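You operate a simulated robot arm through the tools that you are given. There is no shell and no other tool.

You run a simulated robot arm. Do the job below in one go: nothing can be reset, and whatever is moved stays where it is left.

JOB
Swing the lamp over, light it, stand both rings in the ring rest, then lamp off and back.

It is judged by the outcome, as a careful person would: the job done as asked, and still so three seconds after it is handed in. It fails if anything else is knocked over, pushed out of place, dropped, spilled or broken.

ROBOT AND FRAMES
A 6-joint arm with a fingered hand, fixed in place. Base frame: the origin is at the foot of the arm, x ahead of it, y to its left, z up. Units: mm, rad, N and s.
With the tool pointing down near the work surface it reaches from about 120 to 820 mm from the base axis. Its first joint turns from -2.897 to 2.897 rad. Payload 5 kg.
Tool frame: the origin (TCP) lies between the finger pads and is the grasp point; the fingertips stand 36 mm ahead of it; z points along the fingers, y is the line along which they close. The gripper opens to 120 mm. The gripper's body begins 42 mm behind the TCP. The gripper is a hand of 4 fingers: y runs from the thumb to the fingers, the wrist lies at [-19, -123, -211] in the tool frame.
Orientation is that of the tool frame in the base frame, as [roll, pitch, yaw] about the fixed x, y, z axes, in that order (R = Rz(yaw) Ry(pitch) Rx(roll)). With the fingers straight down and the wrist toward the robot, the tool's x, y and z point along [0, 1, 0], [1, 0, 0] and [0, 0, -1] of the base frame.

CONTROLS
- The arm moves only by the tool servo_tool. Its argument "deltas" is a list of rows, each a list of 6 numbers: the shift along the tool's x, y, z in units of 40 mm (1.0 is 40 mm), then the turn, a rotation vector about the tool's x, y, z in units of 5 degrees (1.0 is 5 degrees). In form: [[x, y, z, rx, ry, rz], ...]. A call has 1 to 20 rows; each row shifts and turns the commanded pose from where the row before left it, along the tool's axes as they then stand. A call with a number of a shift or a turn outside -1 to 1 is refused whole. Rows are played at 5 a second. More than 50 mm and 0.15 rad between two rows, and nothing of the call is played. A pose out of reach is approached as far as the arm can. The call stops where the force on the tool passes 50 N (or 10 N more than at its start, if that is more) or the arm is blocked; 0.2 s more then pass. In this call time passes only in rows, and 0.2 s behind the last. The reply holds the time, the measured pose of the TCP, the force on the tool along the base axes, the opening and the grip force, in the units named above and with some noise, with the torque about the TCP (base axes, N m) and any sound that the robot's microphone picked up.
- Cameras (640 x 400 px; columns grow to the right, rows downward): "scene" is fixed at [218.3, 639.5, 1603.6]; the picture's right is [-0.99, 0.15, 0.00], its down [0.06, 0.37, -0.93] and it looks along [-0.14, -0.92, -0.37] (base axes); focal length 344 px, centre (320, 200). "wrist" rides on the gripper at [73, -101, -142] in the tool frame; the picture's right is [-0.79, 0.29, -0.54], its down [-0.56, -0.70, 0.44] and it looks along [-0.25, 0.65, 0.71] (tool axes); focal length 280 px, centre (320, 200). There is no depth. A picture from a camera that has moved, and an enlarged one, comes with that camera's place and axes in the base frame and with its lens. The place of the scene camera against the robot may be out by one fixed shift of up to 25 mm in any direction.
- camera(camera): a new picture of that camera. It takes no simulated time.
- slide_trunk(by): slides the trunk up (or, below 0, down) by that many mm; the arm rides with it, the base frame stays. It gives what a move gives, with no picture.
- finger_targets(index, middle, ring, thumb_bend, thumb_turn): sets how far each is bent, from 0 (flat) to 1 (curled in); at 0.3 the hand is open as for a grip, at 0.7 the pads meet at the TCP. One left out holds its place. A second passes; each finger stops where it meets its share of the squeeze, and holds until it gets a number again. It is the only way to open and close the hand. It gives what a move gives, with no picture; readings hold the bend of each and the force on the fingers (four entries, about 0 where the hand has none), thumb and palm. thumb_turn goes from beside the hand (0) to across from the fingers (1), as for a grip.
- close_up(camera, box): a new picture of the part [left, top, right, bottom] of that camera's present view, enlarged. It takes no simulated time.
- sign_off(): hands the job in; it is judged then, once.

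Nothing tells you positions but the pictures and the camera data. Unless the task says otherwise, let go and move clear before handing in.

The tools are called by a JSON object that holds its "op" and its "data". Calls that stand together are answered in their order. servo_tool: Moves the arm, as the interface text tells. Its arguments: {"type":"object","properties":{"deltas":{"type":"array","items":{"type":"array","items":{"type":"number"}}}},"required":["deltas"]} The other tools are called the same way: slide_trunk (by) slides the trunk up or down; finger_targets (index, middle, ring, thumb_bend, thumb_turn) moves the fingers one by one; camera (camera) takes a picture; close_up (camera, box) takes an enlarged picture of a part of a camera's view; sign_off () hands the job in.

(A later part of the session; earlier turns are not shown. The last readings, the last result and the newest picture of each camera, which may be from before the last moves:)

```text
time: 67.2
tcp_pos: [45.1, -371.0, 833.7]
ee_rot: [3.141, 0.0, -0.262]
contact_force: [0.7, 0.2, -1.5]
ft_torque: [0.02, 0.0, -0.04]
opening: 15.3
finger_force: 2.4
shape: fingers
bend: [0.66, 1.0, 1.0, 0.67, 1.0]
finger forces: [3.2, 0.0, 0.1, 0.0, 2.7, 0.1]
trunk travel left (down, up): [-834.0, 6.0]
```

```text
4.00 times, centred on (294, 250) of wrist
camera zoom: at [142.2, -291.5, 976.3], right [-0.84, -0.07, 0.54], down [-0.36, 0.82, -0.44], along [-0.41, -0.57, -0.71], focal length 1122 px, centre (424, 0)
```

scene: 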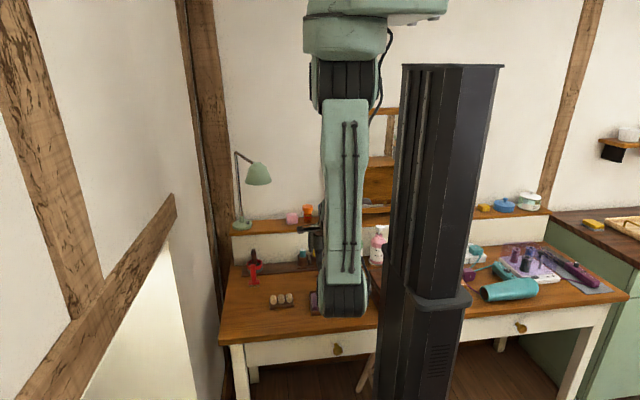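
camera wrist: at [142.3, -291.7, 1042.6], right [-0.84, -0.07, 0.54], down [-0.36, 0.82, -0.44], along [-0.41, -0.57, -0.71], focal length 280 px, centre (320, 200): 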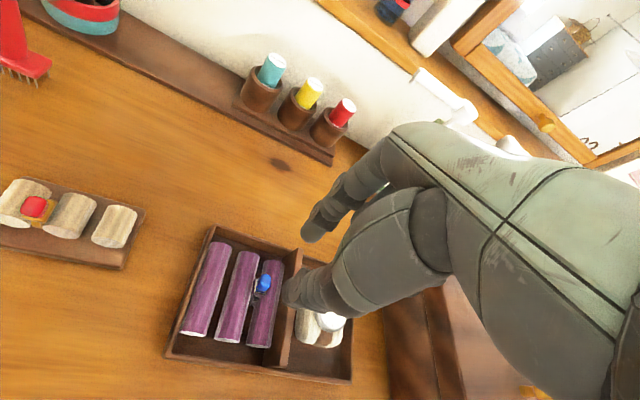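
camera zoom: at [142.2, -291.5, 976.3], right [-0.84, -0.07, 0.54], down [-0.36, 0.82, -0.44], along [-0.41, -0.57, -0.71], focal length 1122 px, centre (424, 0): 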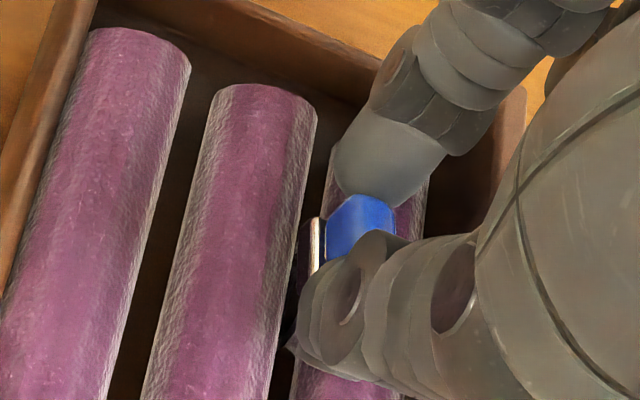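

The tray is coming up with the ring, so the ring is sticking in its groove. I'll set it back down gently.

{"op": "servo_tool", "data": {"deltas": [[0, 0, 0.06, 0, 0, 0], [0, 0, 0.06, 0, 0, 0], [0, 0, 0.06, 0, 0, 0]]}}

{"op": "close_up", "data": {"camera": "wrist", "box": [230, 200, 358, 300]}}

{"op": "camera", "data": {"camera": "wrist"}}

```text
time: 68.0
tcp_pos: [46.6, -370.7, 827.6]
ee_rot: [3.14, -0.001, -0.262]
contact_force: [0.7, 0.0, -0.7]
ft_torque: [0.03, 0.01, -0.01]
opening: 15.4
finger_force: 3.2
shape: fingers
bend: [0.66, 1.0, 1.0, 0.67, 1.0]
finger forces: [3.7, 0.0, 0.1, 0.1, 3.1, 0.0]
trunk travel left (down, up): [-834.0, 6.0]
```

```text
4.00 times, centred on (294, 250) of wrist
camera zoom: at [142.5, -291.6, 969.1], right [-0.84, -0.07, 0.54], down [-0.36, 0.82, -0.44], along [-0.41, -0.57, -0.71], focal length 1122 px, centre (424, 0)
```

zoom: 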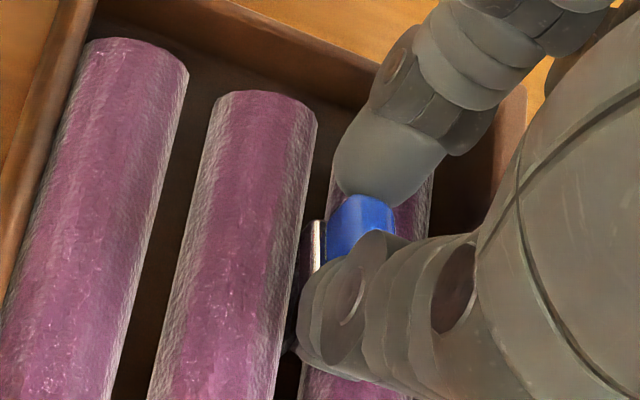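

```text
taken
camera wrist: at [142.5, -291.6, 969.1], right [-0.84, -0.07, 0.54], down [-0.36, 0.82, -0.44], along [-0.41, -0.57, -0.71], focal length 280 px, centre (320, 200)
```

wrist: 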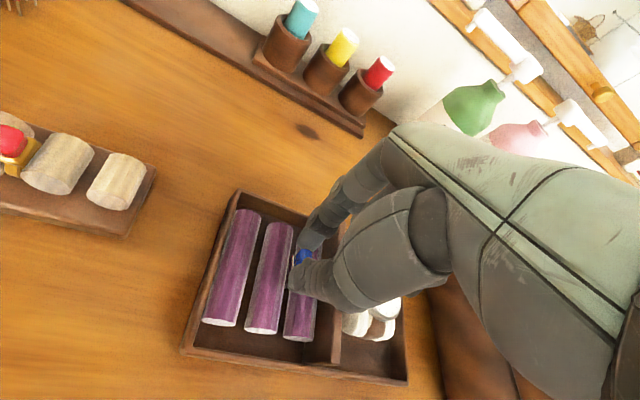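

The tray is back where it was. The squeeze itself seems to wedge the band against the rolls, so I'll loosen the grip to a light hold and try again in tiny steps.

{"op": "finger_targets", "data": {"index": 0.675, "thumb_bend": 0.68}}

{"op": "close_up", "data": {"camera": "wrist", "box": [254, 220, 334, 280]}}

```text
time: 69.0
tcp_pos: [46.7, -370.2, 826.7]
ee_rot: [3.14, 0.0, -0.262]
contact_force: [0.6, -0.2, 0.2]
ft_torque: [0.04, 0.0, 0.01]
opening: 16.5
finger_force: 1.2
shape: fingers
bend: [0.66, 1.0, 1.0, 0.67, 1.0]
finger forces: [1.5, 0.0, 0.0, 0.0, 1.9, 0.0]
trunk travel left (down, up): [-834.0, 6.0]
```

```text
6.67 times, centred on (294, 250) of wrist
camera zoom: at [142.4, -291.5, 969.2], right [-0.84, -0.07, 0.54], down [-0.36, 0.82, -0.44], along [-0.41, -0.57, -0.71], focal length 1869 px, centre (493, -133)
```

zoom: 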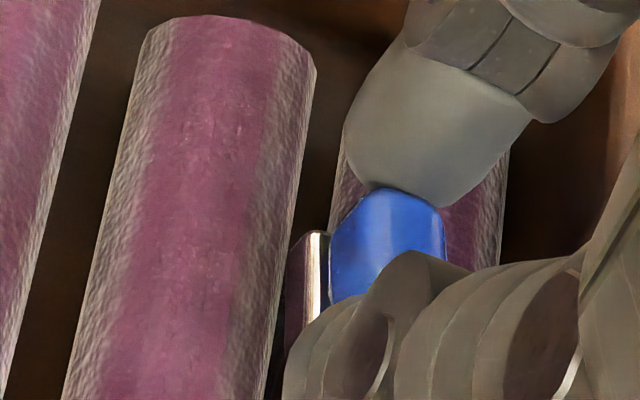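

{"op": "servo_tool", "data": {"deltas": [[0, 0, -0.04, 0, 0, 0], [0, 0, -0.04, 0, 0, 0]]}}

{"op": "close_up", "data": {"camera": "wrist", "box": [254, 220, 334, 280]}}

```text
time: 69.6
tcp_pos: [45.3, -370.3, 830.9]
ee_rot: [-3.141, 0.001, -0.262]
contact_force: [1.0, 0.2, -2.2]
ft_torque: [0.04, 0.03, 0.01]
opening: 16.4
finger_force: 1.4
shape: fingers
bend: [0.66, 1.0, 1.0, 0.67, 1.0]
finger forces: [1.6, 0.1, 0.0, 0.0, 1.2, 0.0]
trunk travel left (down, up): [-834.0, 6.0]
```

```text
6.67 times, centred on (294, 250) of wrist
camera zoom: at [142.5, -291.4, 972.2], right [-0.84, -0.07, 0.54], down [-0.36, 0.82, -0.44], along [-0.41, -0.57, -0.71], focal length 1869 px, centre (493, -133)
```

zoom: 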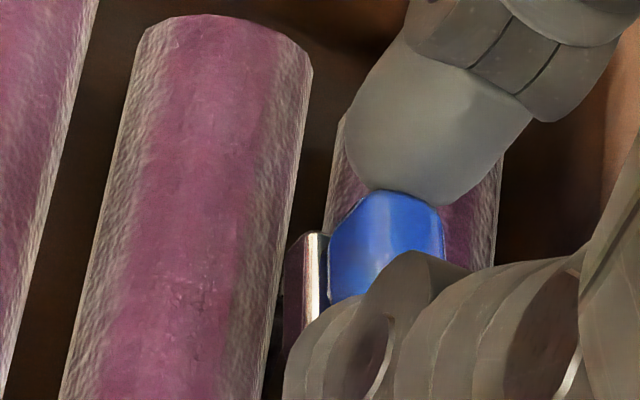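

The tray end still comes up slightly. While it's only 2-3 mm up, I'll rock the ring gently (small yaw wiggle) so the rolls can slide back down off the band.

{"op": "servo_tool", "data": {"deltas": [[0, 0, 0, 0, 0, 0.4], [0, 0, 0, 0, 0, -0.8], [0, 0, 0, 0, 0, 0.8], [0, 0, 0, 0, 0, -0.8], [0, 0, 0, 0, 0, 0.8], [0, 0, 0, 0, 0, -0.4]]}}

{"op": "close_up", "data": {"camera": "wrist", "box": [254, 220, 334, 280]}}

```text
time: 71.0
tcp_pos: [46.1, -371.0, 831.3]
ee_rot: [-3.141, -0.001, -0.261]
contact_force: [-0.2, -0.1, -1.0]
ft_torque: [0.0, -0.03, 0.0]
opening: 16.7
finger_force: 1.8
shape: fingers
bend: [0.66, 1.0, 1.0, 0.67, 1.0]
finger forces: [1.6, 0.0, 0.1, 0.1, 1.2, 0.0]
trunk travel left (down, up): [-834.0, 6.0]
```

```text
6.67 times, centred on (294, 250) of wrist
camera zoom: at [142.6, -291.6, 972.5], right [-0.84, -0.07, 0.54], down [-0.36, 0.82, -0.44], along [-0.41, -0.57, -0.71], focal length 1869 px, centre (493, -133)
```

zoom: 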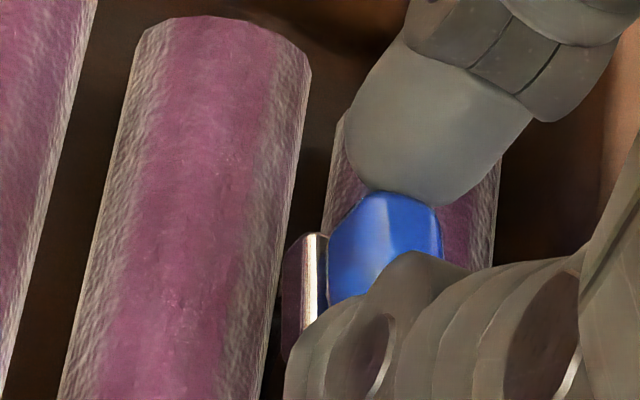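

It crept down a little. I'll repeat with a few more cycles.

{"op": "servo_tool", "data": {"deltas": [[0, 0, 0, 0, 0, 0.6], [0, 0, 0, 0, 0, -1], [0, 0, 0, 0, 0, 1], [0, 0, 0, 0, 0, -1], [0, 0, 0, 0, 0, 1], [0, 0, 0, 0, 0, -1], [0, 0, 0, 0, 0, 1], [0, 0, 0, 0, 0, -0.6]]}}

{"op": "close_up", "data": {"camera": "wrist", "box": [254, 220, 334, 280]}}

```text
time: 72.8
tcp_pos: [46.4, -369.8, 831.0]
ee_rot: [3.141, -0.001, -0.262]
contact_force: [0.4, -0.8, -1.6]
ft_torque: [0.0, 0.02, -0.01]
opening: 16.8
finger_force: 1.6
shape: fingers
bend: [0.66, 1.0, 1.0, 0.67, 1.0]
finger forces: [1.6, 0.0, 0.1, 0.1, 1.2, 0.1]
trunk travel left (down, up): [-834.0, 6.0]
```

```text
6.67 times, centred on (294, 250) of wrist
camera zoom: at [142.4, -291.8, 972.7], right [-0.84, -0.07, 0.54], down [-0.36, 0.82, -0.44], along [-0.41, -0.57, -0.71], focal length 1869 px, centre (493, -133)
```

zoom: 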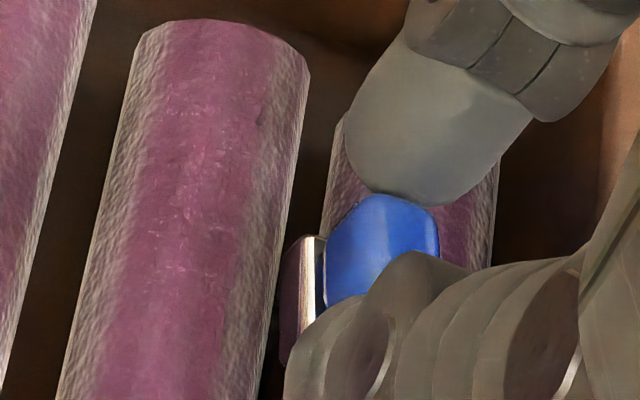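

The fit itself is snug. I'll set the tray back down, take a firmer but moderate grip, and draw the ring out in one brisk upward move so the tray's own weight keeps it on the table.

{"op": "servo_tool", "data": {"deltas": [[0, 0, 0.05, 0, 0, 0], [0, 0, 0.06, 0, 0, 0]]}}

{"op": "finger_targets", "data": {"index": 0.71, "thumb_bend": 0.72}}

{"op": "close_up", "data": {"camera": "wrist", "box": [230, 200, 358, 300]}}

```text
time: 73.4
tcp_pos: [44.8, -370.9, 827.4]
ee_rot: [3.139, 0.0, -0.264]
contact_force: [1.3, 1.6, 4.5]
ft_torque: [0.04, -0.04, 0.01]
opening: 16.3
finger_force: 2.2
shape: fingers
bend: [0.66, 1.0, 1.0, 0.67, 1.0]
finger forces: [1.2, 0.0, 0.0, 0.0, 3.5, 0.0]
trunk travel left (down, up): [-834.0, 6.0]
```

```text
time: 74.4
tcp_pos: [45.8, -370.7, 826.1]
ee_rot: [3.139, -0.001, -0.262]
contact_force: [0.0, 0.2, 4.1]
ft_torque: [0.06, -0.04, -0.03]
opening: 14.5
finger_force: 6.9
shape: fingers
bend: [0.65, 1.0, 1.0, 0.68, 1.0]
finger forces: [6.2, 0.0, 0.0, 0.0, 8.6, 0.0]
trunk travel left (down, up): [-834.0, 6.0]
```

```text
4.00 times, centred on (294, 250) of wrist
camera zoom: at [142.3, -291.3, 968.3], right [-0.84, -0.07, 0.54], down [-0.36, 0.82, -0.44], along [-0.41, -0.57, -0.71], focal length 1122 px, centre (424, 0)
```

zoom: 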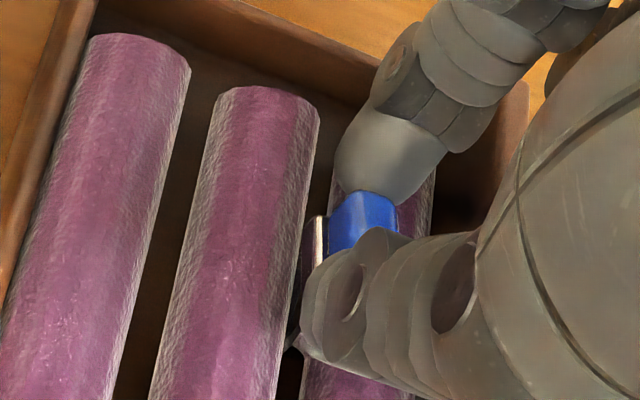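

{"op": "servo_tool", "data": {"deltas": [[0, 0, -1, 0, 0, 0], [0, 0, -0.6, 0, 0, 0]]}}

{"op": "camera", "data": {"camera": "wrist"}}

{"op": "close_up", "data": {"camera": "wrist", "box": [200, 200, 360, 320]}}

```text
time: 75.0
tcp_pos: [45.6, -369.9, 889.8]
ee_rot: [-3.141, 0.0, -0.261]
contact_force: [0.4, -0.4, 0.6]
ft_torque: [0.0, 0.01, 0.03]
opening: 14.2
finger_force: 4.9
shape: fingers
bend: [0.65, 1.0, 1.0, 0.68, 1.0]
finger forces: [5.6, 0.1, 0.1, 0.1, 5.6, 0.1]
trunk travel left (down, up): [-834.0, 6.0]
```

```text
taken
camera wrist: at [141.9, -291.0, 1031.9], right [-0.84, -0.07, 0.54], down [-0.36, 0.82, -0.44], along [-0.41, -0.57, -0.71], focal length 280 px, centre (320, 200)
```

wrist: 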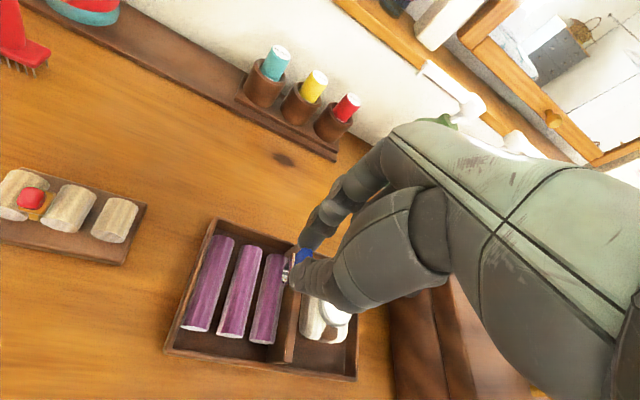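

```text
3.33 times, centred on (280, 260) of wrist
camera zoom: at [141.9, -291.0, 1031.9], right [-0.84, -0.07, 0.54], down [-0.36, 0.82, -0.44], along [-0.41, -0.57, -0.71], focal length 935 px, centre (453, 0)
```

zoom: 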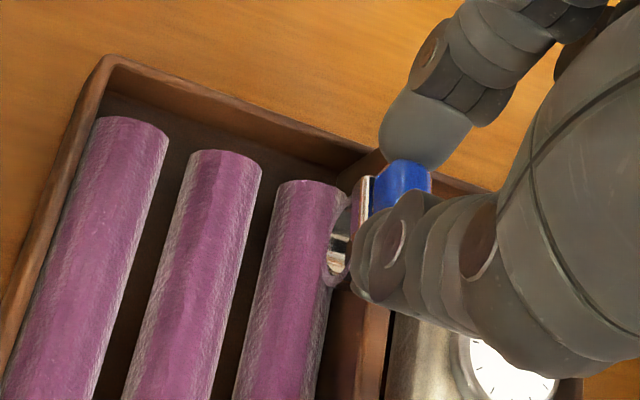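

The blue ring came out and the tray stayed down. I'll carry it to the remaining gap of the rest at about (192, -386).

{"op": "servo_tool", "data": {"deltas": [[0.88, -0.126, 0, 0, 0, 0], [0.88, -0.126, 0, 0, 0, 0], [0.88, -0.126, 0, 0, 0, 0], [0.87, -0.126, 0, 0, 0, 0], [0, 0, 0, 0, 0, -0.8]]}}

{"op": "camera", "data": {"camera": "scene"}}

{"op": "close_up", "data": {"camera": "scene", "box": [264, 274, 304, 304]}}

{"op": "close_up", "data": {"camera": "wrist", "box": [220, 190, 348, 310]}}

```text
time: 76.2
tcp_pos: [186.8, -388.7, 890.8]
ee_rot: [3.14, 0.0, -0.191]
contact_force: [-0.2, -0.5, -0.5]
ft_torque: [0.0, 0.01, 0.0]
opening: 13.7
finger_force: 5.1
shape: fingers
bend: [0.65, 1.0, 1.0, 0.68, 1.0]
finger forces: [5.5, 0.0, 0.0, 0.0, 5.6, 0.1]
trunk travel left (down, up): [-834.0, 6.0]
```

```text
taken
```

scene: 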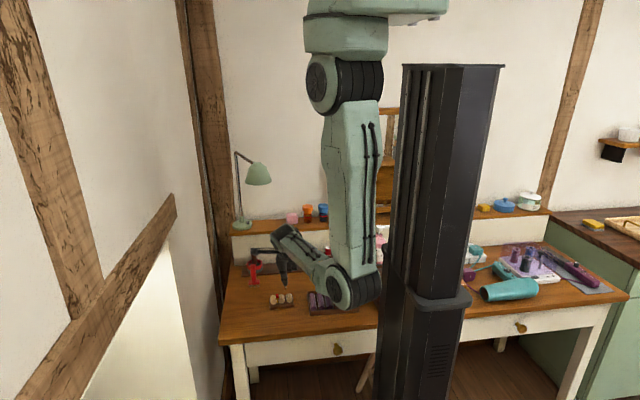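

```text
13.33 times, centred on (284, 289) of scene
camera zoom: at [218.3, 639.5, 1603.6], right [-0.99, 0.15, 0.0], down [0.06, 0.37, -0.93], along [-0.14, -0.92, -0.37], focal length 4581 px, centre (800, -987)
```

zoom: 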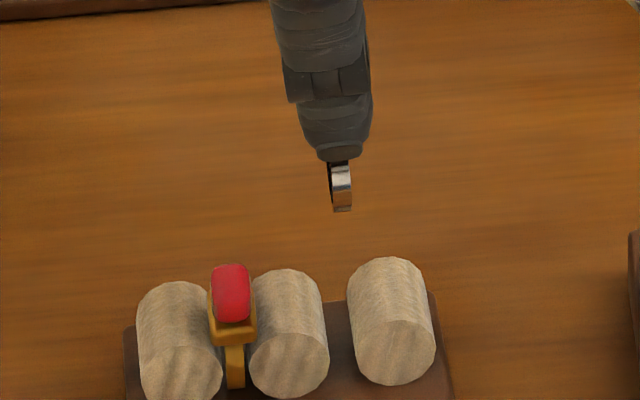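

```text
3.33 times, centred on (284, 250) of wrist
camera zoom: at [277.5, -302.3, 1032.3], right [-0.83, -0.13, 0.54], down [-0.42, 0.79, -0.44], along [-0.37, -0.59, -0.71], focal length 935 px, centre (440, 33)
```

zoom: 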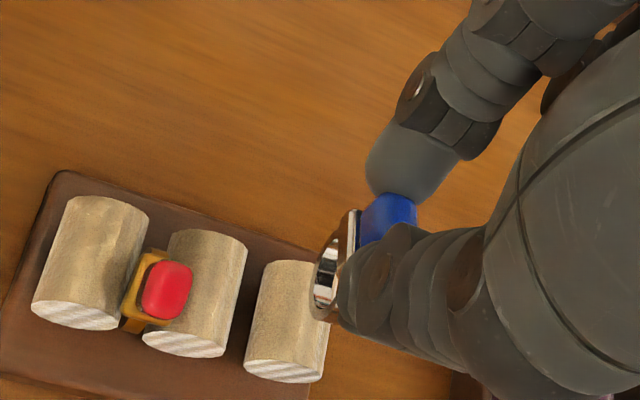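

{"op": "close_up", "data": {"camera": "scene", "box": [276, 280, 296, 295]}}

{"op": "close_up", "data": {"camera": "wrist", "box": [270, 220, 334, 290]}}

{"op": "close_up", "data": {"camera": "scene", "box": [276, 288, 308, 312]}}

```text
16.00 times, centred on (286, 288) of scene
camera zoom: at [218.3, 639.5, 1603.6], right [-0.99, 0.15, 0.0], down [0.06, 0.37, -0.93], along [-0.14, -0.92, -0.37], focal length 5498 px, centre (864, -1200)
```

zoom: 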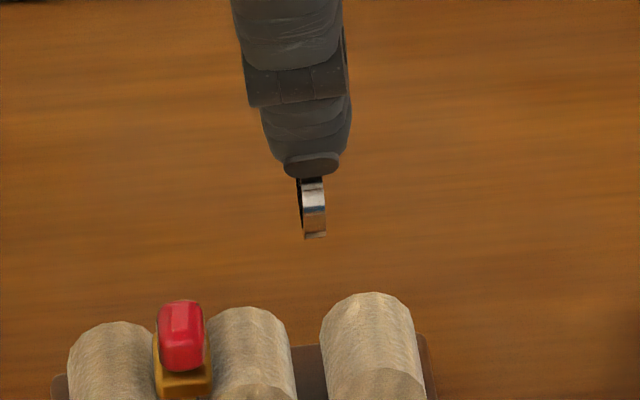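

```text
5.71 times, centred on (302, 255) of wrist
camera zoom: at [277.5, -302.3, 1032.3], right [-0.83, -0.13, 0.54], down [-0.42, 0.79, -0.44], along [-0.37, -0.59, -0.71], focal length 1602 px, centre (423, -114)
```

zoom: 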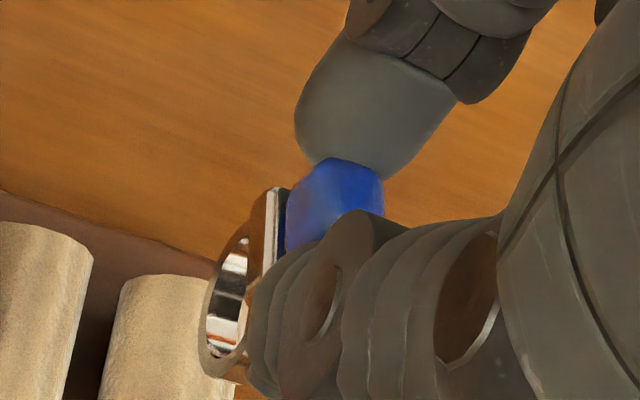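

```text
16.00 times, centred on (292, 300) of scene
camera zoom: at [218.3, 639.5, 1603.6], right [-0.99, 0.15, 0.0], down [0.06, 0.37, -0.93], along [-0.14, -0.92, -0.37], focal length 5498 px, centre (768, -1400)
```

zoom: 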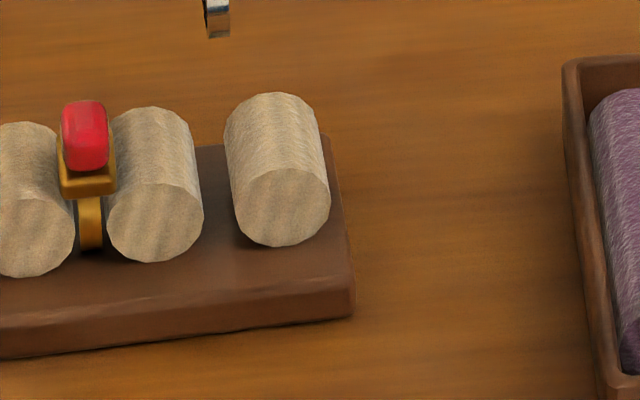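

By the scene camera the blue hoop is edge-on and vertical but about 2.5-3 mm too far right, and slightly near the front. I'll shift it and re-check before lowering.

{"op": "servo_tool", "data": {"deltas": [[0.0875, 0.11, 0, 0, 0, -0.25], [0, 0, 0.35, 0, 0, 0], [0, 0, 0.35, 0, 0, 0]]}}

{"op": "close_up", "data": {"camera": "scene", "box": [272, 284, 304, 308]}}

{"op": "close_up", "data": {"camera": "wrist", "box": [220, 190, 348, 310]}}

```text
time: 77.0
tcp_pos: [189.9, -392.8, 862.3]
ee_rot: [3.14, -0.001, -0.168]
contact_force: [-0.4, 0.4, -0.8]
ft_torque: [0.01, -0.01, 0.02]
opening: 14.3
finger_force: 5.4
shape: fingers
bend: [0.65, 1.0, 1.0, 0.68, 1.0]
finger forces: [5.5, 0.1, 0.0, 0.1, 5.5, 0.1]
trunk travel left (down, up): [-834.0, 6.0]
```

```text
16.00 times, centred on (288, 296) of scene
camera zoom: at [218.3, 639.5, 1603.6], right [-0.99, 0.15, 0.0], down [0.06, 0.37, -0.93], along [-0.14, -0.92, -0.37], focal length 5498 px, centre (832, -1336)
```

zoom: 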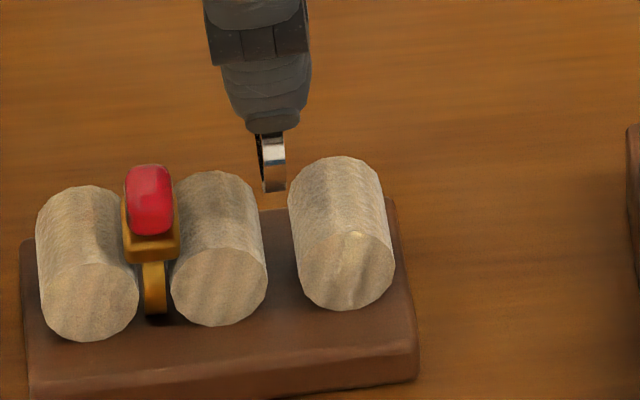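

```text
3.33 times, centred on (284, 250) of wrist
camera zoom: at [278.4, -305.5, 1004.3], right [-0.83, -0.15, 0.54], down [-0.43, 0.78, -0.44], along [-0.36, -0.6, -0.71], focal length 935 px, centre (440, 33)
```

zoom: 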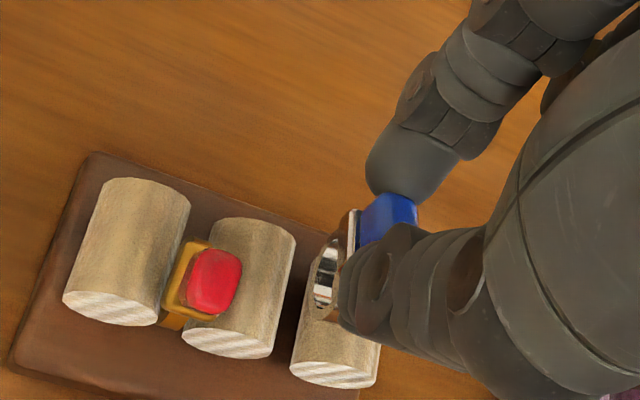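

{"op": "servo_tool", "data": {"deltas": [[0.012, 0, 0.2, 0, 0, 0], [0, 0, 0.2, 0, 0, 0]]}}

{"op": "close_up", "data": {"camera": "scene", "box": [272, 284, 304, 308]}}

{"op": "close_up", "data": {"camera": "wrist", "box": [240, 210, 336, 300]}}

```text
time: 77.6
tcp_pos: [189.9, -393.0, 846.3]
ee_rot: [3.141, 0.0, -0.169]
contact_force: [-0.7, 0.2, -0.2]
ft_torque: [0.0, 0.01, 0.0]
opening: 13.8
finger_force: 6.0
shape: fingers
bend: [0.65, 1.0, 1.0, 0.68, 1.0]
finger forces: [5.6, 0.1, 0.1, 0.0, 5.5, 0.1]
trunk travel left (down, up): [-834.0, 6.0]
```

```text
16.00 times, centred on (288, 296) of scene
camera zoom: at [218.3, 639.5, 1603.6], right [-0.99, 0.15, 0.0], down [0.06, 0.37, -0.93], along [-0.14, -0.92, -0.37], focal length 5498 px, centre (832, -1336)
```

zoom: 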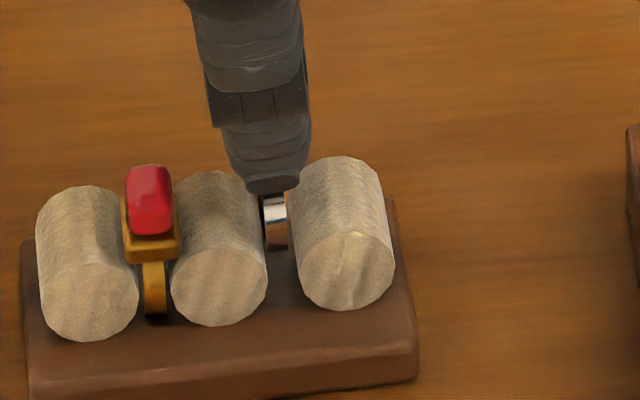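

```text
4.44 times, centred on (288, 255) of wrist
camera zoom: at [279.0, -305.4, 988.1], right [-0.83, -0.15, 0.54], down [-0.43, 0.78, -0.44], along [-0.36, -0.6, -0.71], focal length 1246 px, centre (462, -44)
```

zoom: 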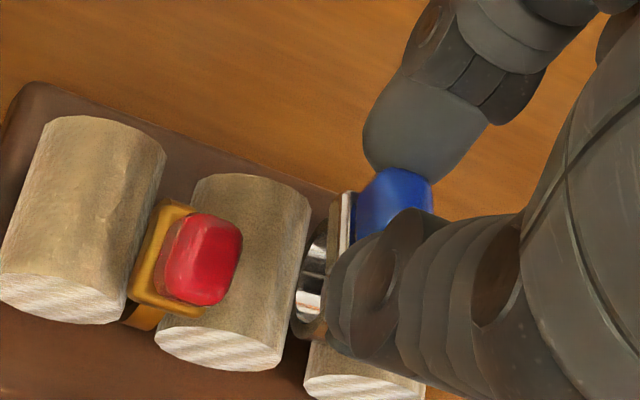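

{"op": "servo_tool", "data": {"deltas": [[0, 0, 0.1, 0, 0, 0], [0, 0, 0.1, 0, 0, 0]]}}

{"op": "close_up", "data": {"camera": "scene", "box": [272, 284, 304, 308]}}

{"op": "close_up", "data": {"camera": "wrist", "box": [240, 210, 336, 300]}}

```text
time: 78.2
tcp_pos: [190.1, -392.9, 838.0]
ee_rot: [3.141, 0.0, -0.171]
contact_force: [0.0, 0.1, -0.5]
ft_torque: [-0.03, 0.03, 0.01]
opening: 14.1
finger_force: 5.2
shape: fingers
bend: [0.65, 1.0, 1.0, 0.68, 1.0]
finger forces: [5.6, 0.0, 0.0, 0.0, 5.4, 0.1]
trunk travel left (down, up): [-834.0, 6.0]
```

```text
16.00 times, centred on (288, 296) of scene
camera zoom: at [218.3, 639.5, 1603.6], right [-0.99, 0.15, 0.0], down [0.06, 0.37, -0.93], along [-0.14, -0.92, -0.37], focal length 5498 px, centre (832, -1336)
```

zoom: 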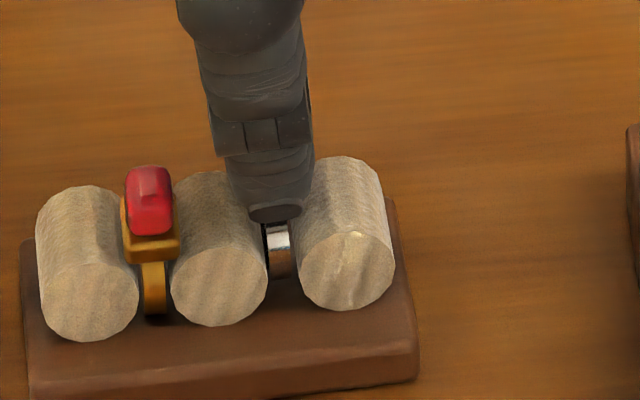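

```text
4.44 times, centred on (288, 255) of wrist
camera zoom: at [278.7, -305.2, 980.3], right [-0.83, -0.15, 0.54], down [-0.43, 0.78, -0.44], along [-0.36, -0.6, -0.71], focal length 1246 px, centre (462, -44)
```

zoom: 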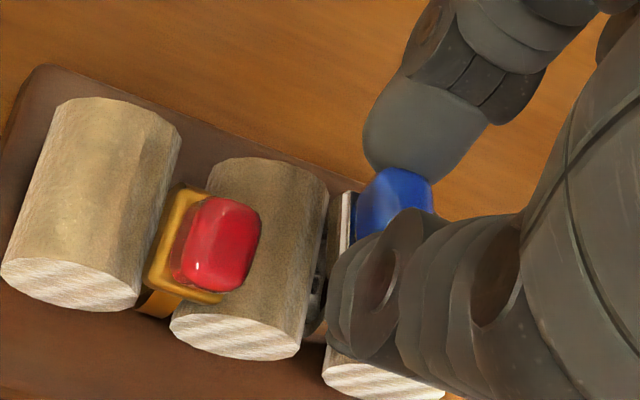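

{"op": "servo_tool", "data": {"deltas": [[0, 0, 0.05, 0, 0, 0], [0, 0, 0.05, 0, 0, 0]]}}

{"op": "servo_tool", "data": {"deltas": [[0, 0, 0.04, 0, 0, 0]]}}

{"op": "close_up", "data": {"camera": "scene", "box": [272, 284, 304, 308]}}

{"op": "close_up", "data": {"camera": "wrist", "box": [240, 210, 336, 300]}}

```text
time: 78.8
tcp_pos: [189.9, -392.5, 834.4]
ee_rot: [3.141, -0.001, -0.172]
contact_force: [-0.5, 0.3, 2.2]
ft_torque: [-0.01, 0.03, -0.03]
opening: 13.9
finger_force: 5.1
shape: fingers
bend: [0.65, 1.0, 1.0, 0.68, 1.0]
finger forces: [5.6, 0.1, 0.1, 0.0, 6.1, 0.0]
trunk travel left (down, up): [-834.0, 6.0]
```

```text
time: 79.2
tcp_pos: [190.7, -393.6, 833.9]
ee_rot: [3.139, -0.003, -0.169]
contact_force: [-2.0, 1.0, 7.7]
ft_torque: [0.01, 0.04, -0.03]
opening: 13.8
finger_force: 7.3
shape: fingers
bend: [0.65, 1.0, 1.0, 0.69, 1.0]
finger forces: [6.0, 0.1, 0.1, 0.0, 8.5, 0.1]
trunk travel left (down, up): [-834.0, 6.0]
```

```text
16.00 times, centred on (288, 296) of scene
camera zoom: at [218.3, 639.5, 1603.6], right [-0.99, 0.15, 0.0], down [0.06, 0.37, -0.93], along [-0.14, -0.92, -0.37], focal length 5498 px, centre (832, -1336)
```

zoom: 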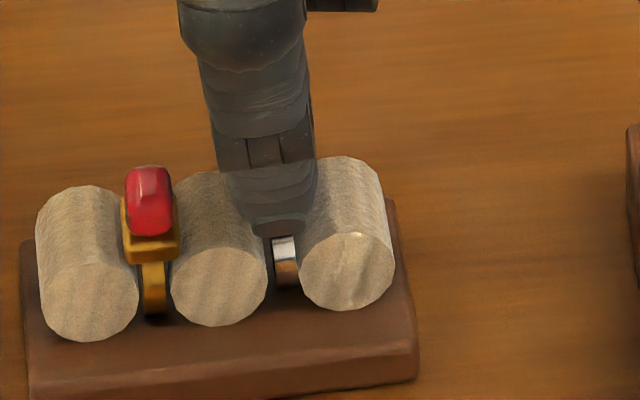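

```text
4.44 times, centred on (288, 255) of wrist
camera zoom: at [278.3, -305.2, 975.7], right [-0.83, -0.15, 0.54], down [-0.43, 0.78, -0.45], along [-0.36, -0.6, -0.71], focal length 1246 px, centre (462, -44)
```

zoom: 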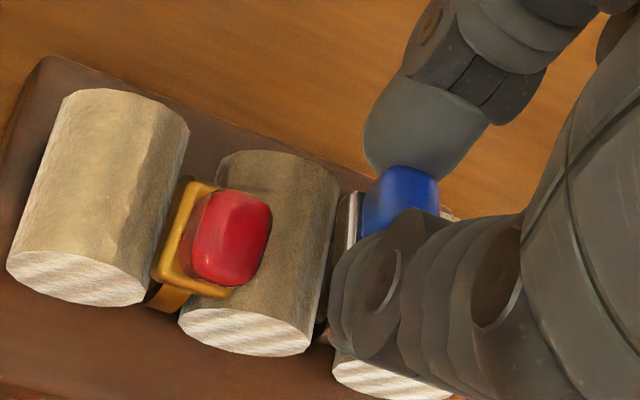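

The ring has reached the bottom of the rest. I'll relieve the pressure and open slowly.

{"op": "servo_tool", "data": {"deltas": [[0, 0, -0.03, 0, 0, 0]]}}

{"op": "finger_targets", "data": {"index": 0.64, "thumb_bend": 0.65}}

{"op": "close_up", "data": {"camera": "wrist", "box": [240, 210, 336, 300]}}

```text
time: 79.6
tcp_pos: [189.5, -393.2, 833.8]
ee_rot: [3.139, 0.0, -0.171]
contact_force: [-0.9, 0.5, 5.8]
ft_torque: [0.0, -0.01, -0.05]
opening: 13.5
finger_force: 7.1
shape: fingers
bend: [0.65, 1.0, 1.0, 0.69, 1.0]
finger forces: [6.3, 0.0, 0.1, 0.0, 7.4, 0.0]
trunk travel left (down, up): [-834.0, 6.0]
```

```text
time: 80.6
tcp_pos: [189.3, -392.4, 833.3]
ee_rot: [3.141, 0.0, -0.169]
contact_force: [0.1, 0.6, 0.3]
ft_torque: [0.01, -0.05, -0.01]
opening: 20.5
finger_force: 0.1
shape: fingers
bend: [0.64, 1.0, 1.0, 0.65, 1.0]
finger forces: [0.0, 0.0, 0.0, 0.1, 0.1, 0.0]
trunk travel left (down, up): [-834.0, 6.0]
```

```text
4.44 times, centred on (288, 255) of wrist
camera zoom: at [278.6, -305.2, 975.9], right [-0.83, -0.15, 0.54], down [-0.43, 0.78, -0.44], along [-0.36, -0.6, -0.71], focal length 1246 px, centre (462, -44)
```

zoom: 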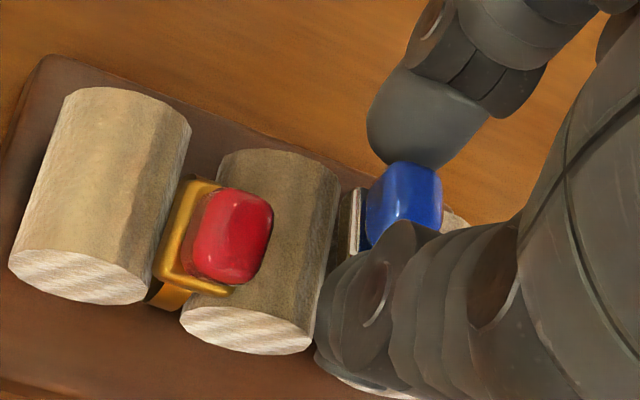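

Released with no force left on the fingers. I'll open a bit more and lift clear.

{"op": "finger_targets", "data": {"index": 0.59, "thumb_bend": 0.6}}

{"op": "servo_tool", "data": {"deltas": [[0, 0, -0.1, 0, 0, 0], [0, 0, -0.3, 0, 0, 0], [0, 0, -0.6, 0, 0, 0], [0, 0, -0.7, 0, 0, 0]]}}

{"op": "camera", "data": {"camera": "wrist"}}

{"op": "close_up", "data": {"camera": "scene", "box": [266, 282, 306, 312]}}

{"op": "close_up", "data": {"camera": "scene", "box": [260, 270, 370, 330]}}

```text
time: 81.6
tcp_pos: [190.7, -392.9, 834.7]
ee_rot: [-3.141, 0.0, -0.17]
contact_force: [-1.0, -1.3, -0.6]
ft_torque: [0.03, 0.01, 0.03]
opening: 35.1
finger_force: 0.0
shape: fingers
bend: [0.59, 1.0, 1.0, 0.6, 0.99]
finger forces: [0.0, 0.0, 0.0, 0.0, 0.1, 0.1]
trunk travel left (down, up): [-834.0, 6.0]
```

```text
time: 82.6
tcp_pos: [189.8, -393.0, 902.1]
ee_rot: [3.14, 0.0, -0.171]
contact_force: [-0.4, 0.7, 0.8]
ft_torque: [-0.01, -0.02, 0.0]
opening: 35.1
finger_force: 0.1
shape: fingers
bend: [0.59, 1.0, 1.0, 0.6, 0.99]
finger forces: [0.0, 0.0, 0.0, 0.1, 0.1, 0.0]
trunk travel left (down, up): [-834.0, 6.0]
```

```text
taken
camera wrist: at [278.4, -305.0, 1043.8], right [-0.83, -0.15, 0.54], down [-0.43, 0.79, -0.44], along [-0.36, -0.6, -0.71], focal length 280 px, centre (320, 200)
```

wrist: 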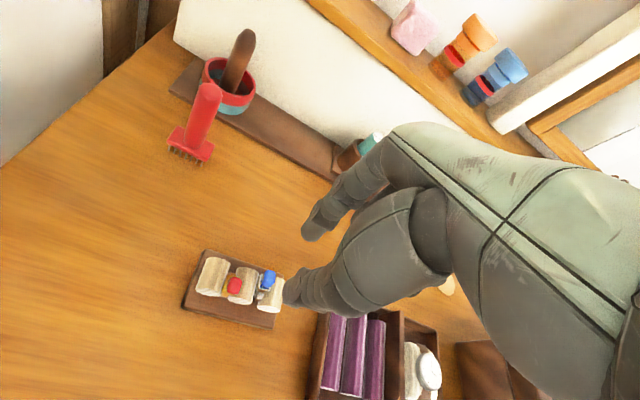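

```text
13.33 times, centred on (286, 297) of scene
camera zoom: at [218.3, 639.5, 1603.6], right [-0.99, 0.15, 0.0], down [0.06, 0.37, -0.93], along [-0.14, -0.92, -0.37], focal length 4581 px, centre (773, -1093)
```

zoom: 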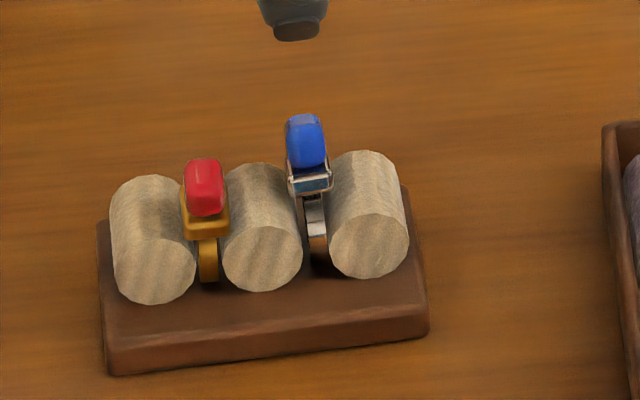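

```text
5.82 times, centred on (315, 300) of scene
camera zoom: at [218.3, 639.5, 1603.6], right [-0.99, 0.15, 0.0], down [0.06, 0.37, -0.93], along [-0.14, -0.92, -0.37], focal length 1999 px, centre (349, -382)
```

zoom: 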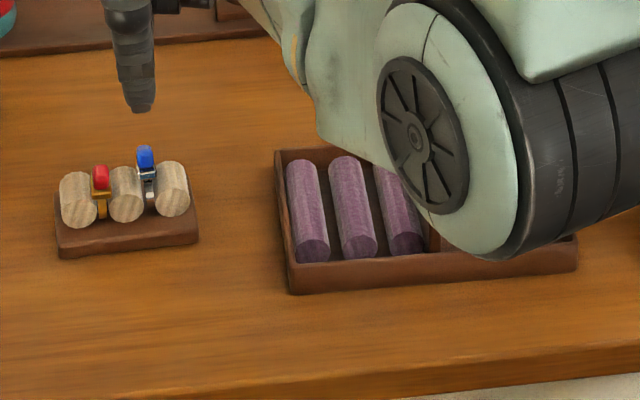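

Both rings stand in the rest. The blue one may be leaning back along its groove, so I'll look closer from both cameras.

{"op": "close_up", "data": {"camera": "scene", "box": [278, 284, 298, 304]}}

{"op": "close_up", "data": {"camera": "wrist", "box": [180, 235, 308, 335]}}

```text
16.00 times, centred on (288, 294) of scene
camera zoom: at [218.3, 639.5, 1603.6], right [-0.99, 0.15, 0.0], down [0.06, 0.37, -0.93], along [-0.14, -0.92, -0.37], focal length 5498 px, centre (832, -1304)
```

zoom: 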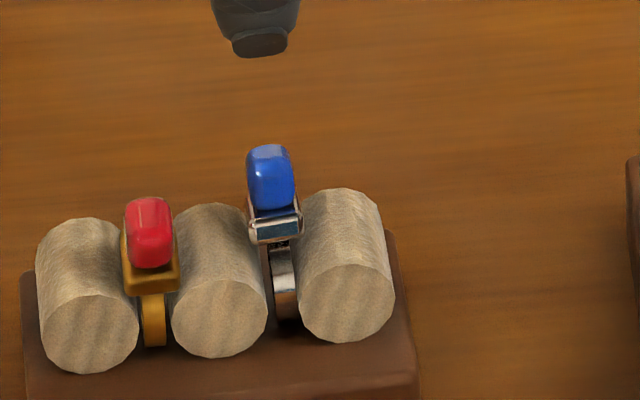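

```text
4.00 times, centred on (244, 285) of wrist
camera zoom: at [278.4, -305.0, 1043.8], right [-0.83, -0.15, 0.54], down [-0.43, 0.79, -0.44], along [-0.36, -0.6, -0.71], focal length 1122 px, centre (624, -140)
```

zoom: 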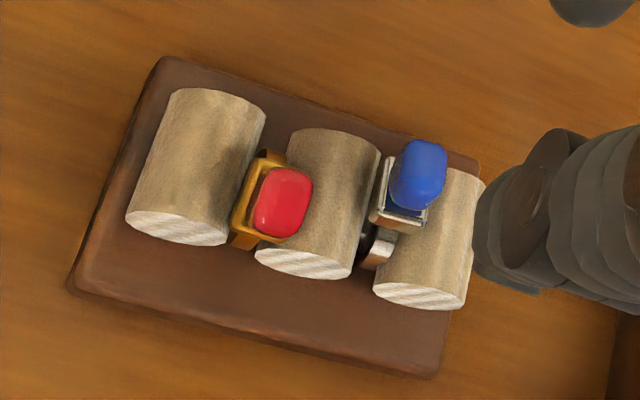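

Both gems measure the same height (about 801) and the blue plate lies parallel to the red one, so both are upright. But the blue ring sits about 12 mm back, near the end of the rolls. I'll re-grip it lightly and slide it forward along the groove to the middle.

{"op": "servo_tool", "data": {"deltas": [[0, 0, 0.7, 0, 0, 0], [0, 0, 0.6, 0, 0, 0], [0, 0, 0.35, 0, 0, 0]]}}

{"op": "finger_targets", "data": {"index": 0.65, "thumb_bend": 0.66}}

{"op": "close_up", "data": {"camera": "wrist", "box": [240, 210, 336, 300]}}

```text
time: 83.4
tcp_pos: [190.0, -392.2, 835.5]
ee_rot: [3.14, 0.0, -0.17]
contact_force: [0.6, 0.2, -0.4]
ft_torque: [0.02, 0.0, -0.03]
opening: 35.4
finger_force: 0.0
shape: fingers
bend: [0.59, 1.0, 1.0, 0.6, 0.99]
finger forces: [0.1, 0.0, 0.0, 0.0, 0.0, 0.0]
trunk travel left (down, up): [-834.0, 6.0]
```

```text
time: 84.4
tcp_pos: [189.5, -392.5, 835.2]
ee_rot: [-3.141, 0.001, -0.17]
contact_force: [0.3, -0.4, 0.1]
ft_torque: [-0.01, -0.02, 0.02]
opening: 18.9
finger_force: 0.0
shape: fingers
bend: [0.65, 1.0, 1.0, 0.66, 1.0]
finger forces: [0.0, 0.0, 0.0, 0.1, 0.1, 0.1]
trunk travel left (down, up): [-834.0, 6.0]
```

```text
4.44 times, centred on (288, 255) of wrist
camera zoom: at [278.6, -304.7, 977.8], right [-0.83, -0.15, 0.54], down [-0.43, 0.78, -0.44], along [-0.36, -0.6, -0.71], focal length 1246 px, centre (462, -44)
```

zoom: 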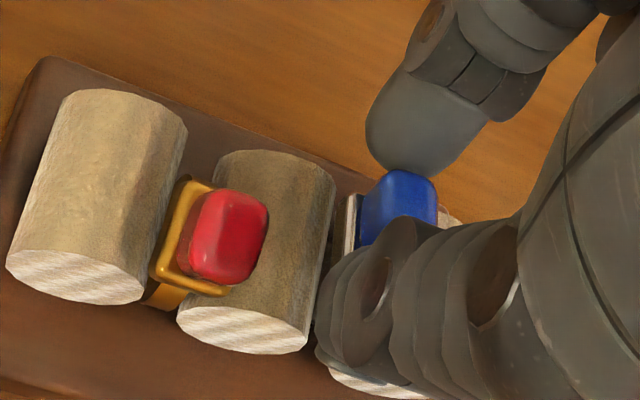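

{"op": "finger_targets", "data": {"index": 0.675, "thumb_bend": 0.69}}

{"op": "servo_tool", "data": {"deltas": [[0, 0, -0.03, 0, 0, 0], [0.01, -0.06, 0, 0, 0, 0], [0.01, -0.06, 0, 0, 0, 0]]}}

{"op": "close_up", "data": {"camera": "wrist", "box": [240, 210, 336, 300]}}

{"op": "close_up", "data": {"camera": "scene", "box": [272, 284, 304, 308]}}

```text
time: 85.4
tcp_pos: [189.5, -393.1, 836.1]
ee_rot: [3.141, -0.001, -0.17]
contact_force: [-0.5, -0.2, -0.5]
ft_torque: [0.0, -0.01, -0.01]
opening: 15.8
finger_force: 1.5
shape: fingers
bend: [0.66, 1.0, 1.0, 0.67, 1.0]
finger forces: [1.5, 0.0, 0.0, 0.0, 1.6, 0.1]
trunk travel left (down, up): [-834.0, 6.0]
```

```text
time: 86.2
tcp_pos: [191.6, -388.1, 836.4]
ee_rot: [-3.142, -0.001, -0.169]
contact_force: [-0.4, -0.1, 0.2]
ft_torque: [0.01, -0.02, -0.02]
opening: 15.7
finger_force: 1.5
shape: fingers
bend: [0.66, 1.0, 1.0, 0.67, 1.0]
finger forces: [1.5, 0.0, 0.1, 0.0, 1.4, 0.0]
trunk travel left (down, up): [-834.0, 6.0]
```

```text
4.44 times, centred on (288, 255) of wrist
camera zoom: at [280.1, -300.4, 979.1], right [-0.83, -0.15, 0.54], down [-0.43, 0.78, -0.44], along [-0.36, -0.6, -0.71], focal length 1246 px, centre (462, -44)
```

zoom: 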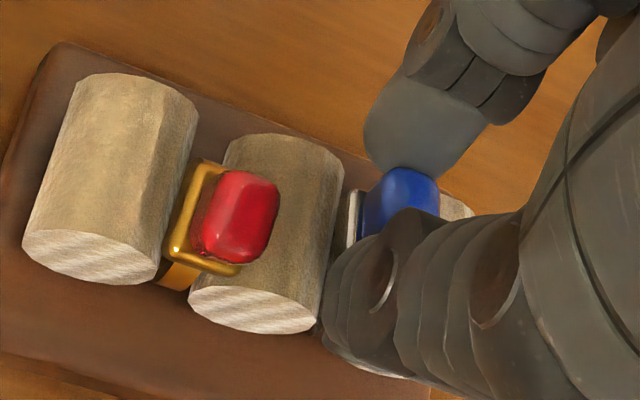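

```text
16.00 times, centred on (288, 296) of scene
camera zoom: at [218.3, 639.5, 1603.6], right [-0.99, 0.15, 0.0], down [0.06, 0.37, -0.93], along [-0.14, -0.92, -0.37], focal length 5498 px, centre (832, -1336)
```

zoom: 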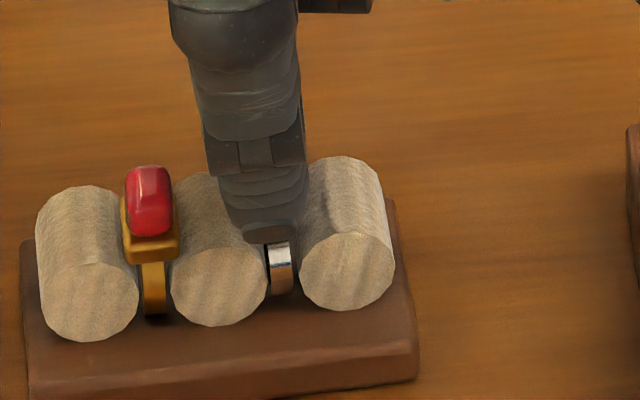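

{"op": "servo_tool", "data": {"deltas": [[-0.042, -0.007, 0, 0, 0, 0], [-0.021, -0.096, 0, 0, 0, 0]]}}

{"op": "close_up", "data": {"camera": "wrist", "box": [240, 210, 336, 300]}}

{"op": "close_up", "data": {"camera": "scene", "box": [272, 284, 304, 308]}}

```text
time: 86.8
tcp_pos: [189.5, -383.6, 837.4]
ee_rot: [3.139, 0.0, -0.169]
contact_force: [0.5, -0.2, -0.4]
ft_torque: [-0.01, 0.02, 0.03]
opening: 15.7
finger_force: 1.4
shape: fingers
bend: [0.66, 1.0, 1.0, 0.67, 1.0]
finger forces: [1.5, 0.1, 0.1, 0.1, 1.5, 0.0]
trunk travel left (down, up): [-834.0, 6.0]
```

```text
4.44 times, centred on (288, 255) of wrist
camera zoom: at [278.1, -295.6, 979.3], right [-0.83, -0.15, 0.54], down [-0.43, 0.78, -0.44], along [-0.36, -0.6, -0.71], focal length 1246 px, centre (462, -44)
```

zoom: 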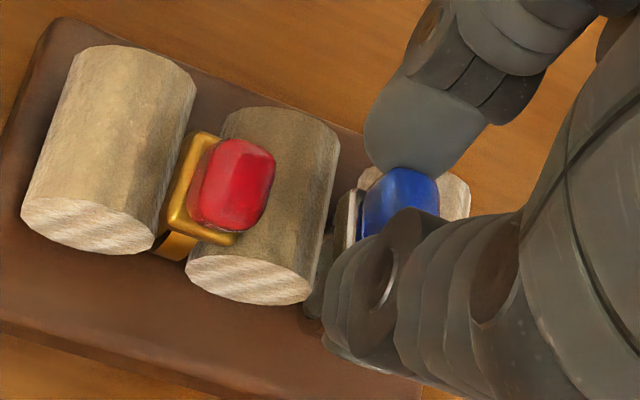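

```text
16.00 times, centred on (288, 296) of scene
camera zoom: at [218.3, 639.5, 1603.6], right [-0.99, 0.15, 0.0], down [0.06, 0.37, -0.93], along [-0.14, -0.92, -0.37], focal length 5498 px, centre (832, -1336)
```

zoom: 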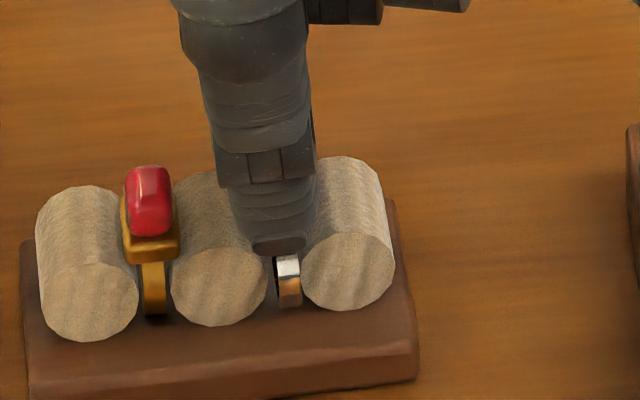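

The blue ring is now near the middle of the rolls. Setting it down and releasing.

{"op": "servo_tool", "data": {"deltas": [[0, 0, 0.03, 0, 0, 0], [0, 0, 0.02, 0, 0, 0]]}}

{"op": "finger_targets", "data": {"index": 0.63, "thumb_bend": 0.64}}

{"op": "finger_targets", "data": {"index": 0.58, "thumb_bend": 0.59}}

{"op": "close_up", "data": {"camera": "wrist", "box": [240, 210, 336, 300]}}

```text
time: 87.4
tcp_pos: [187.9, -384.4, 834.5]
ee_rot: [-3.141, -0.001, -0.168]
contact_force: [-0.9, -0.5, -0.2]
ft_torque: [-0.02, -0.02, 0.02]
opening: 15.7
finger_force: 1.3
shape: fingers
bend: [0.66, 1.0, 1.0, 0.67, 1.0]
finger forces: [1.6, 0.1, 0.0, 0.0, 1.7, 0.0]
trunk travel left (down, up): [-834.0, 6.0]
```

```text
time: 88.4
tcp_pos: [189.3, -384.4, 835.1]
ee_rot: [3.141, 0.0, -0.169]
contact_force: [-0.6, -0.3, 0.4]
ft_torque: [0.0, 0.0, -0.03]
opening: 23.5
finger_force: 0.0
shape: fingers
bend: [0.63, 1.0, 1.0, 0.64, 1.0]
finger forces: [0.1, 0.0, 0.1, 0.1, 0.0, 0.0]
trunk travel left (down, up): [-834.0, 6.0]
```

```text
time: 89.4
tcp_pos: [189.3, -385.0, 835.2]
ee_rot: [3.141, 0.0, -0.168]
contact_force: [0.0, -0.5, 0.3]
ft_torque: [-0.01, 0.02, -0.02]
opening: 39.7
finger_force: 0.2
shape: fingers
bend: [0.57, 1.0, 1.0, 0.59, 0.99]
finger forces: [0.0, 0.0, 0.0, 0.0, 0.1, 0.0]
trunk travel left (down, up): [-834.0, 6.0]
```

```text
4.44 times, centred on (288, 255) of wrist
camera zoom: at [278.2, -296.0, 977.5], right [-0.83, -0.15, 0.54], down [-0.43, 0.78, -0.44], along [-0.36, -0.6, -0.71], focal length 1246 px, centre (462, -44)
```

zoom: 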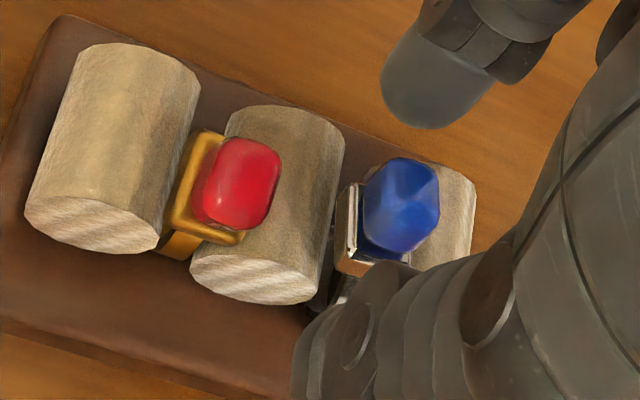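

{"op": "servo_tool", "data": {"deltas": [[0, 0, -0.1, 0, 0, 0], [0, 0, -0.3, 0, 0, 0], [0, 0, -0.6, 0, 0, 0], [0, 0, -0.8, 0, 0, 0]]}}

{"op": "close_up", "data": {"camera": "scene", "box": [266, 282, 306, 312]}}

{"op": "close_up", "data": {"camera": "wrist", "box": [180, 215, 308, 315]}}

{"op": "camera", "data": {"camera": "wrist"}}

```text
time: 90.4
tcp_pos: [188.2, -382.5, 907.2]
ee_rot: [3.14, -0.001, -0.169]
contact_force: [0.1, 1.2, 0.4]
ft_torque: [-0.01, 0.01, 0.01]
opening: 39.9
finger_force: 0.1
shape: fingers
bend: [0.57, 1.0, 1.0, 0.59, 0.99]
finger forces: [0.1, 0.0, 0.0, 0.0, 0.1, 0.0]
trunk travel left (down, up): [-834.0, 6.0]
```

```text
13.33 times, centred on (286, 297) of scene
camera zoom: at [218.3, 639.5, 1603.6], right [-0.99, 0.15, 0.0], down [0.06, 0.37, -0.93], along [-0.14, -0.92, -0.37], focal length 4581 px, centre (773, -1093)
```

zoom: 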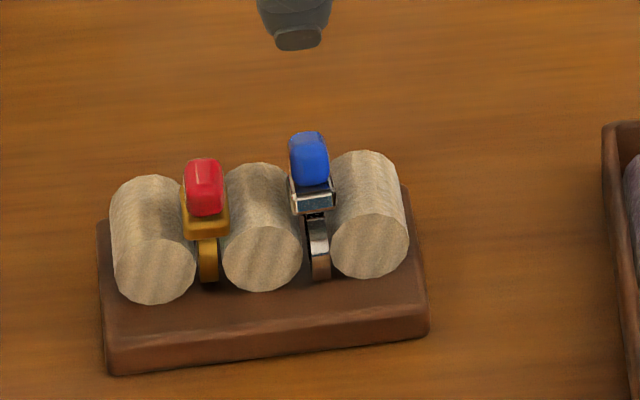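

```text
4.00 times, centred on (244, 265) of wrist
camera zoom: at [278.0, -295.0, 1049.3], right [-0.83, -0.15, 0.54], down [-0.43, 0.78, -0.44], along [-0.36, -0.6, -0.71], focal length 1122 px, centre (624, -60)
```

zoom: 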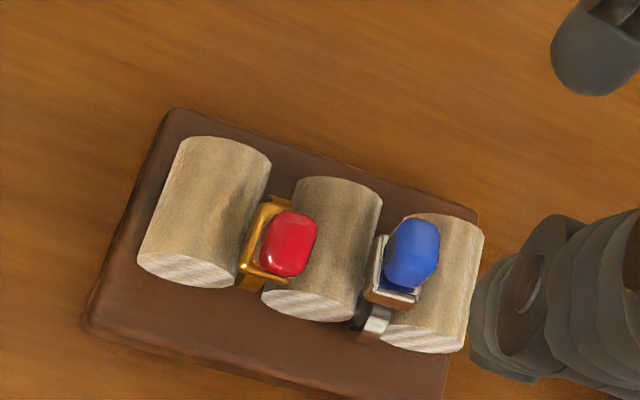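

```text
taken
camera wrist: at [278.0, -295.0, 1049.3], right [-0.83, -0.15, 0.54], down [-0.43, 0.78, -0.44], along [-0.36, -0.6, -0.71], focal length 280 px, centre (320, 200)
```

wrist: 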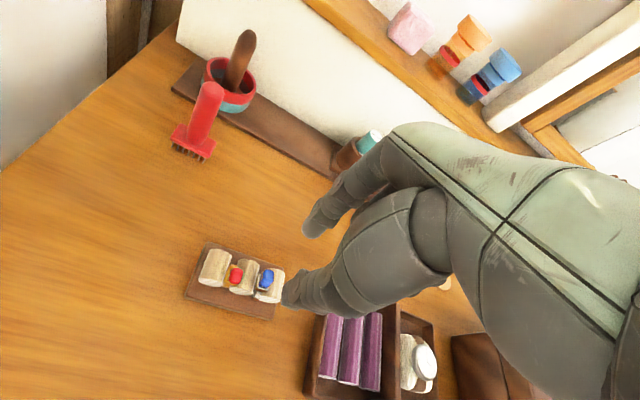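

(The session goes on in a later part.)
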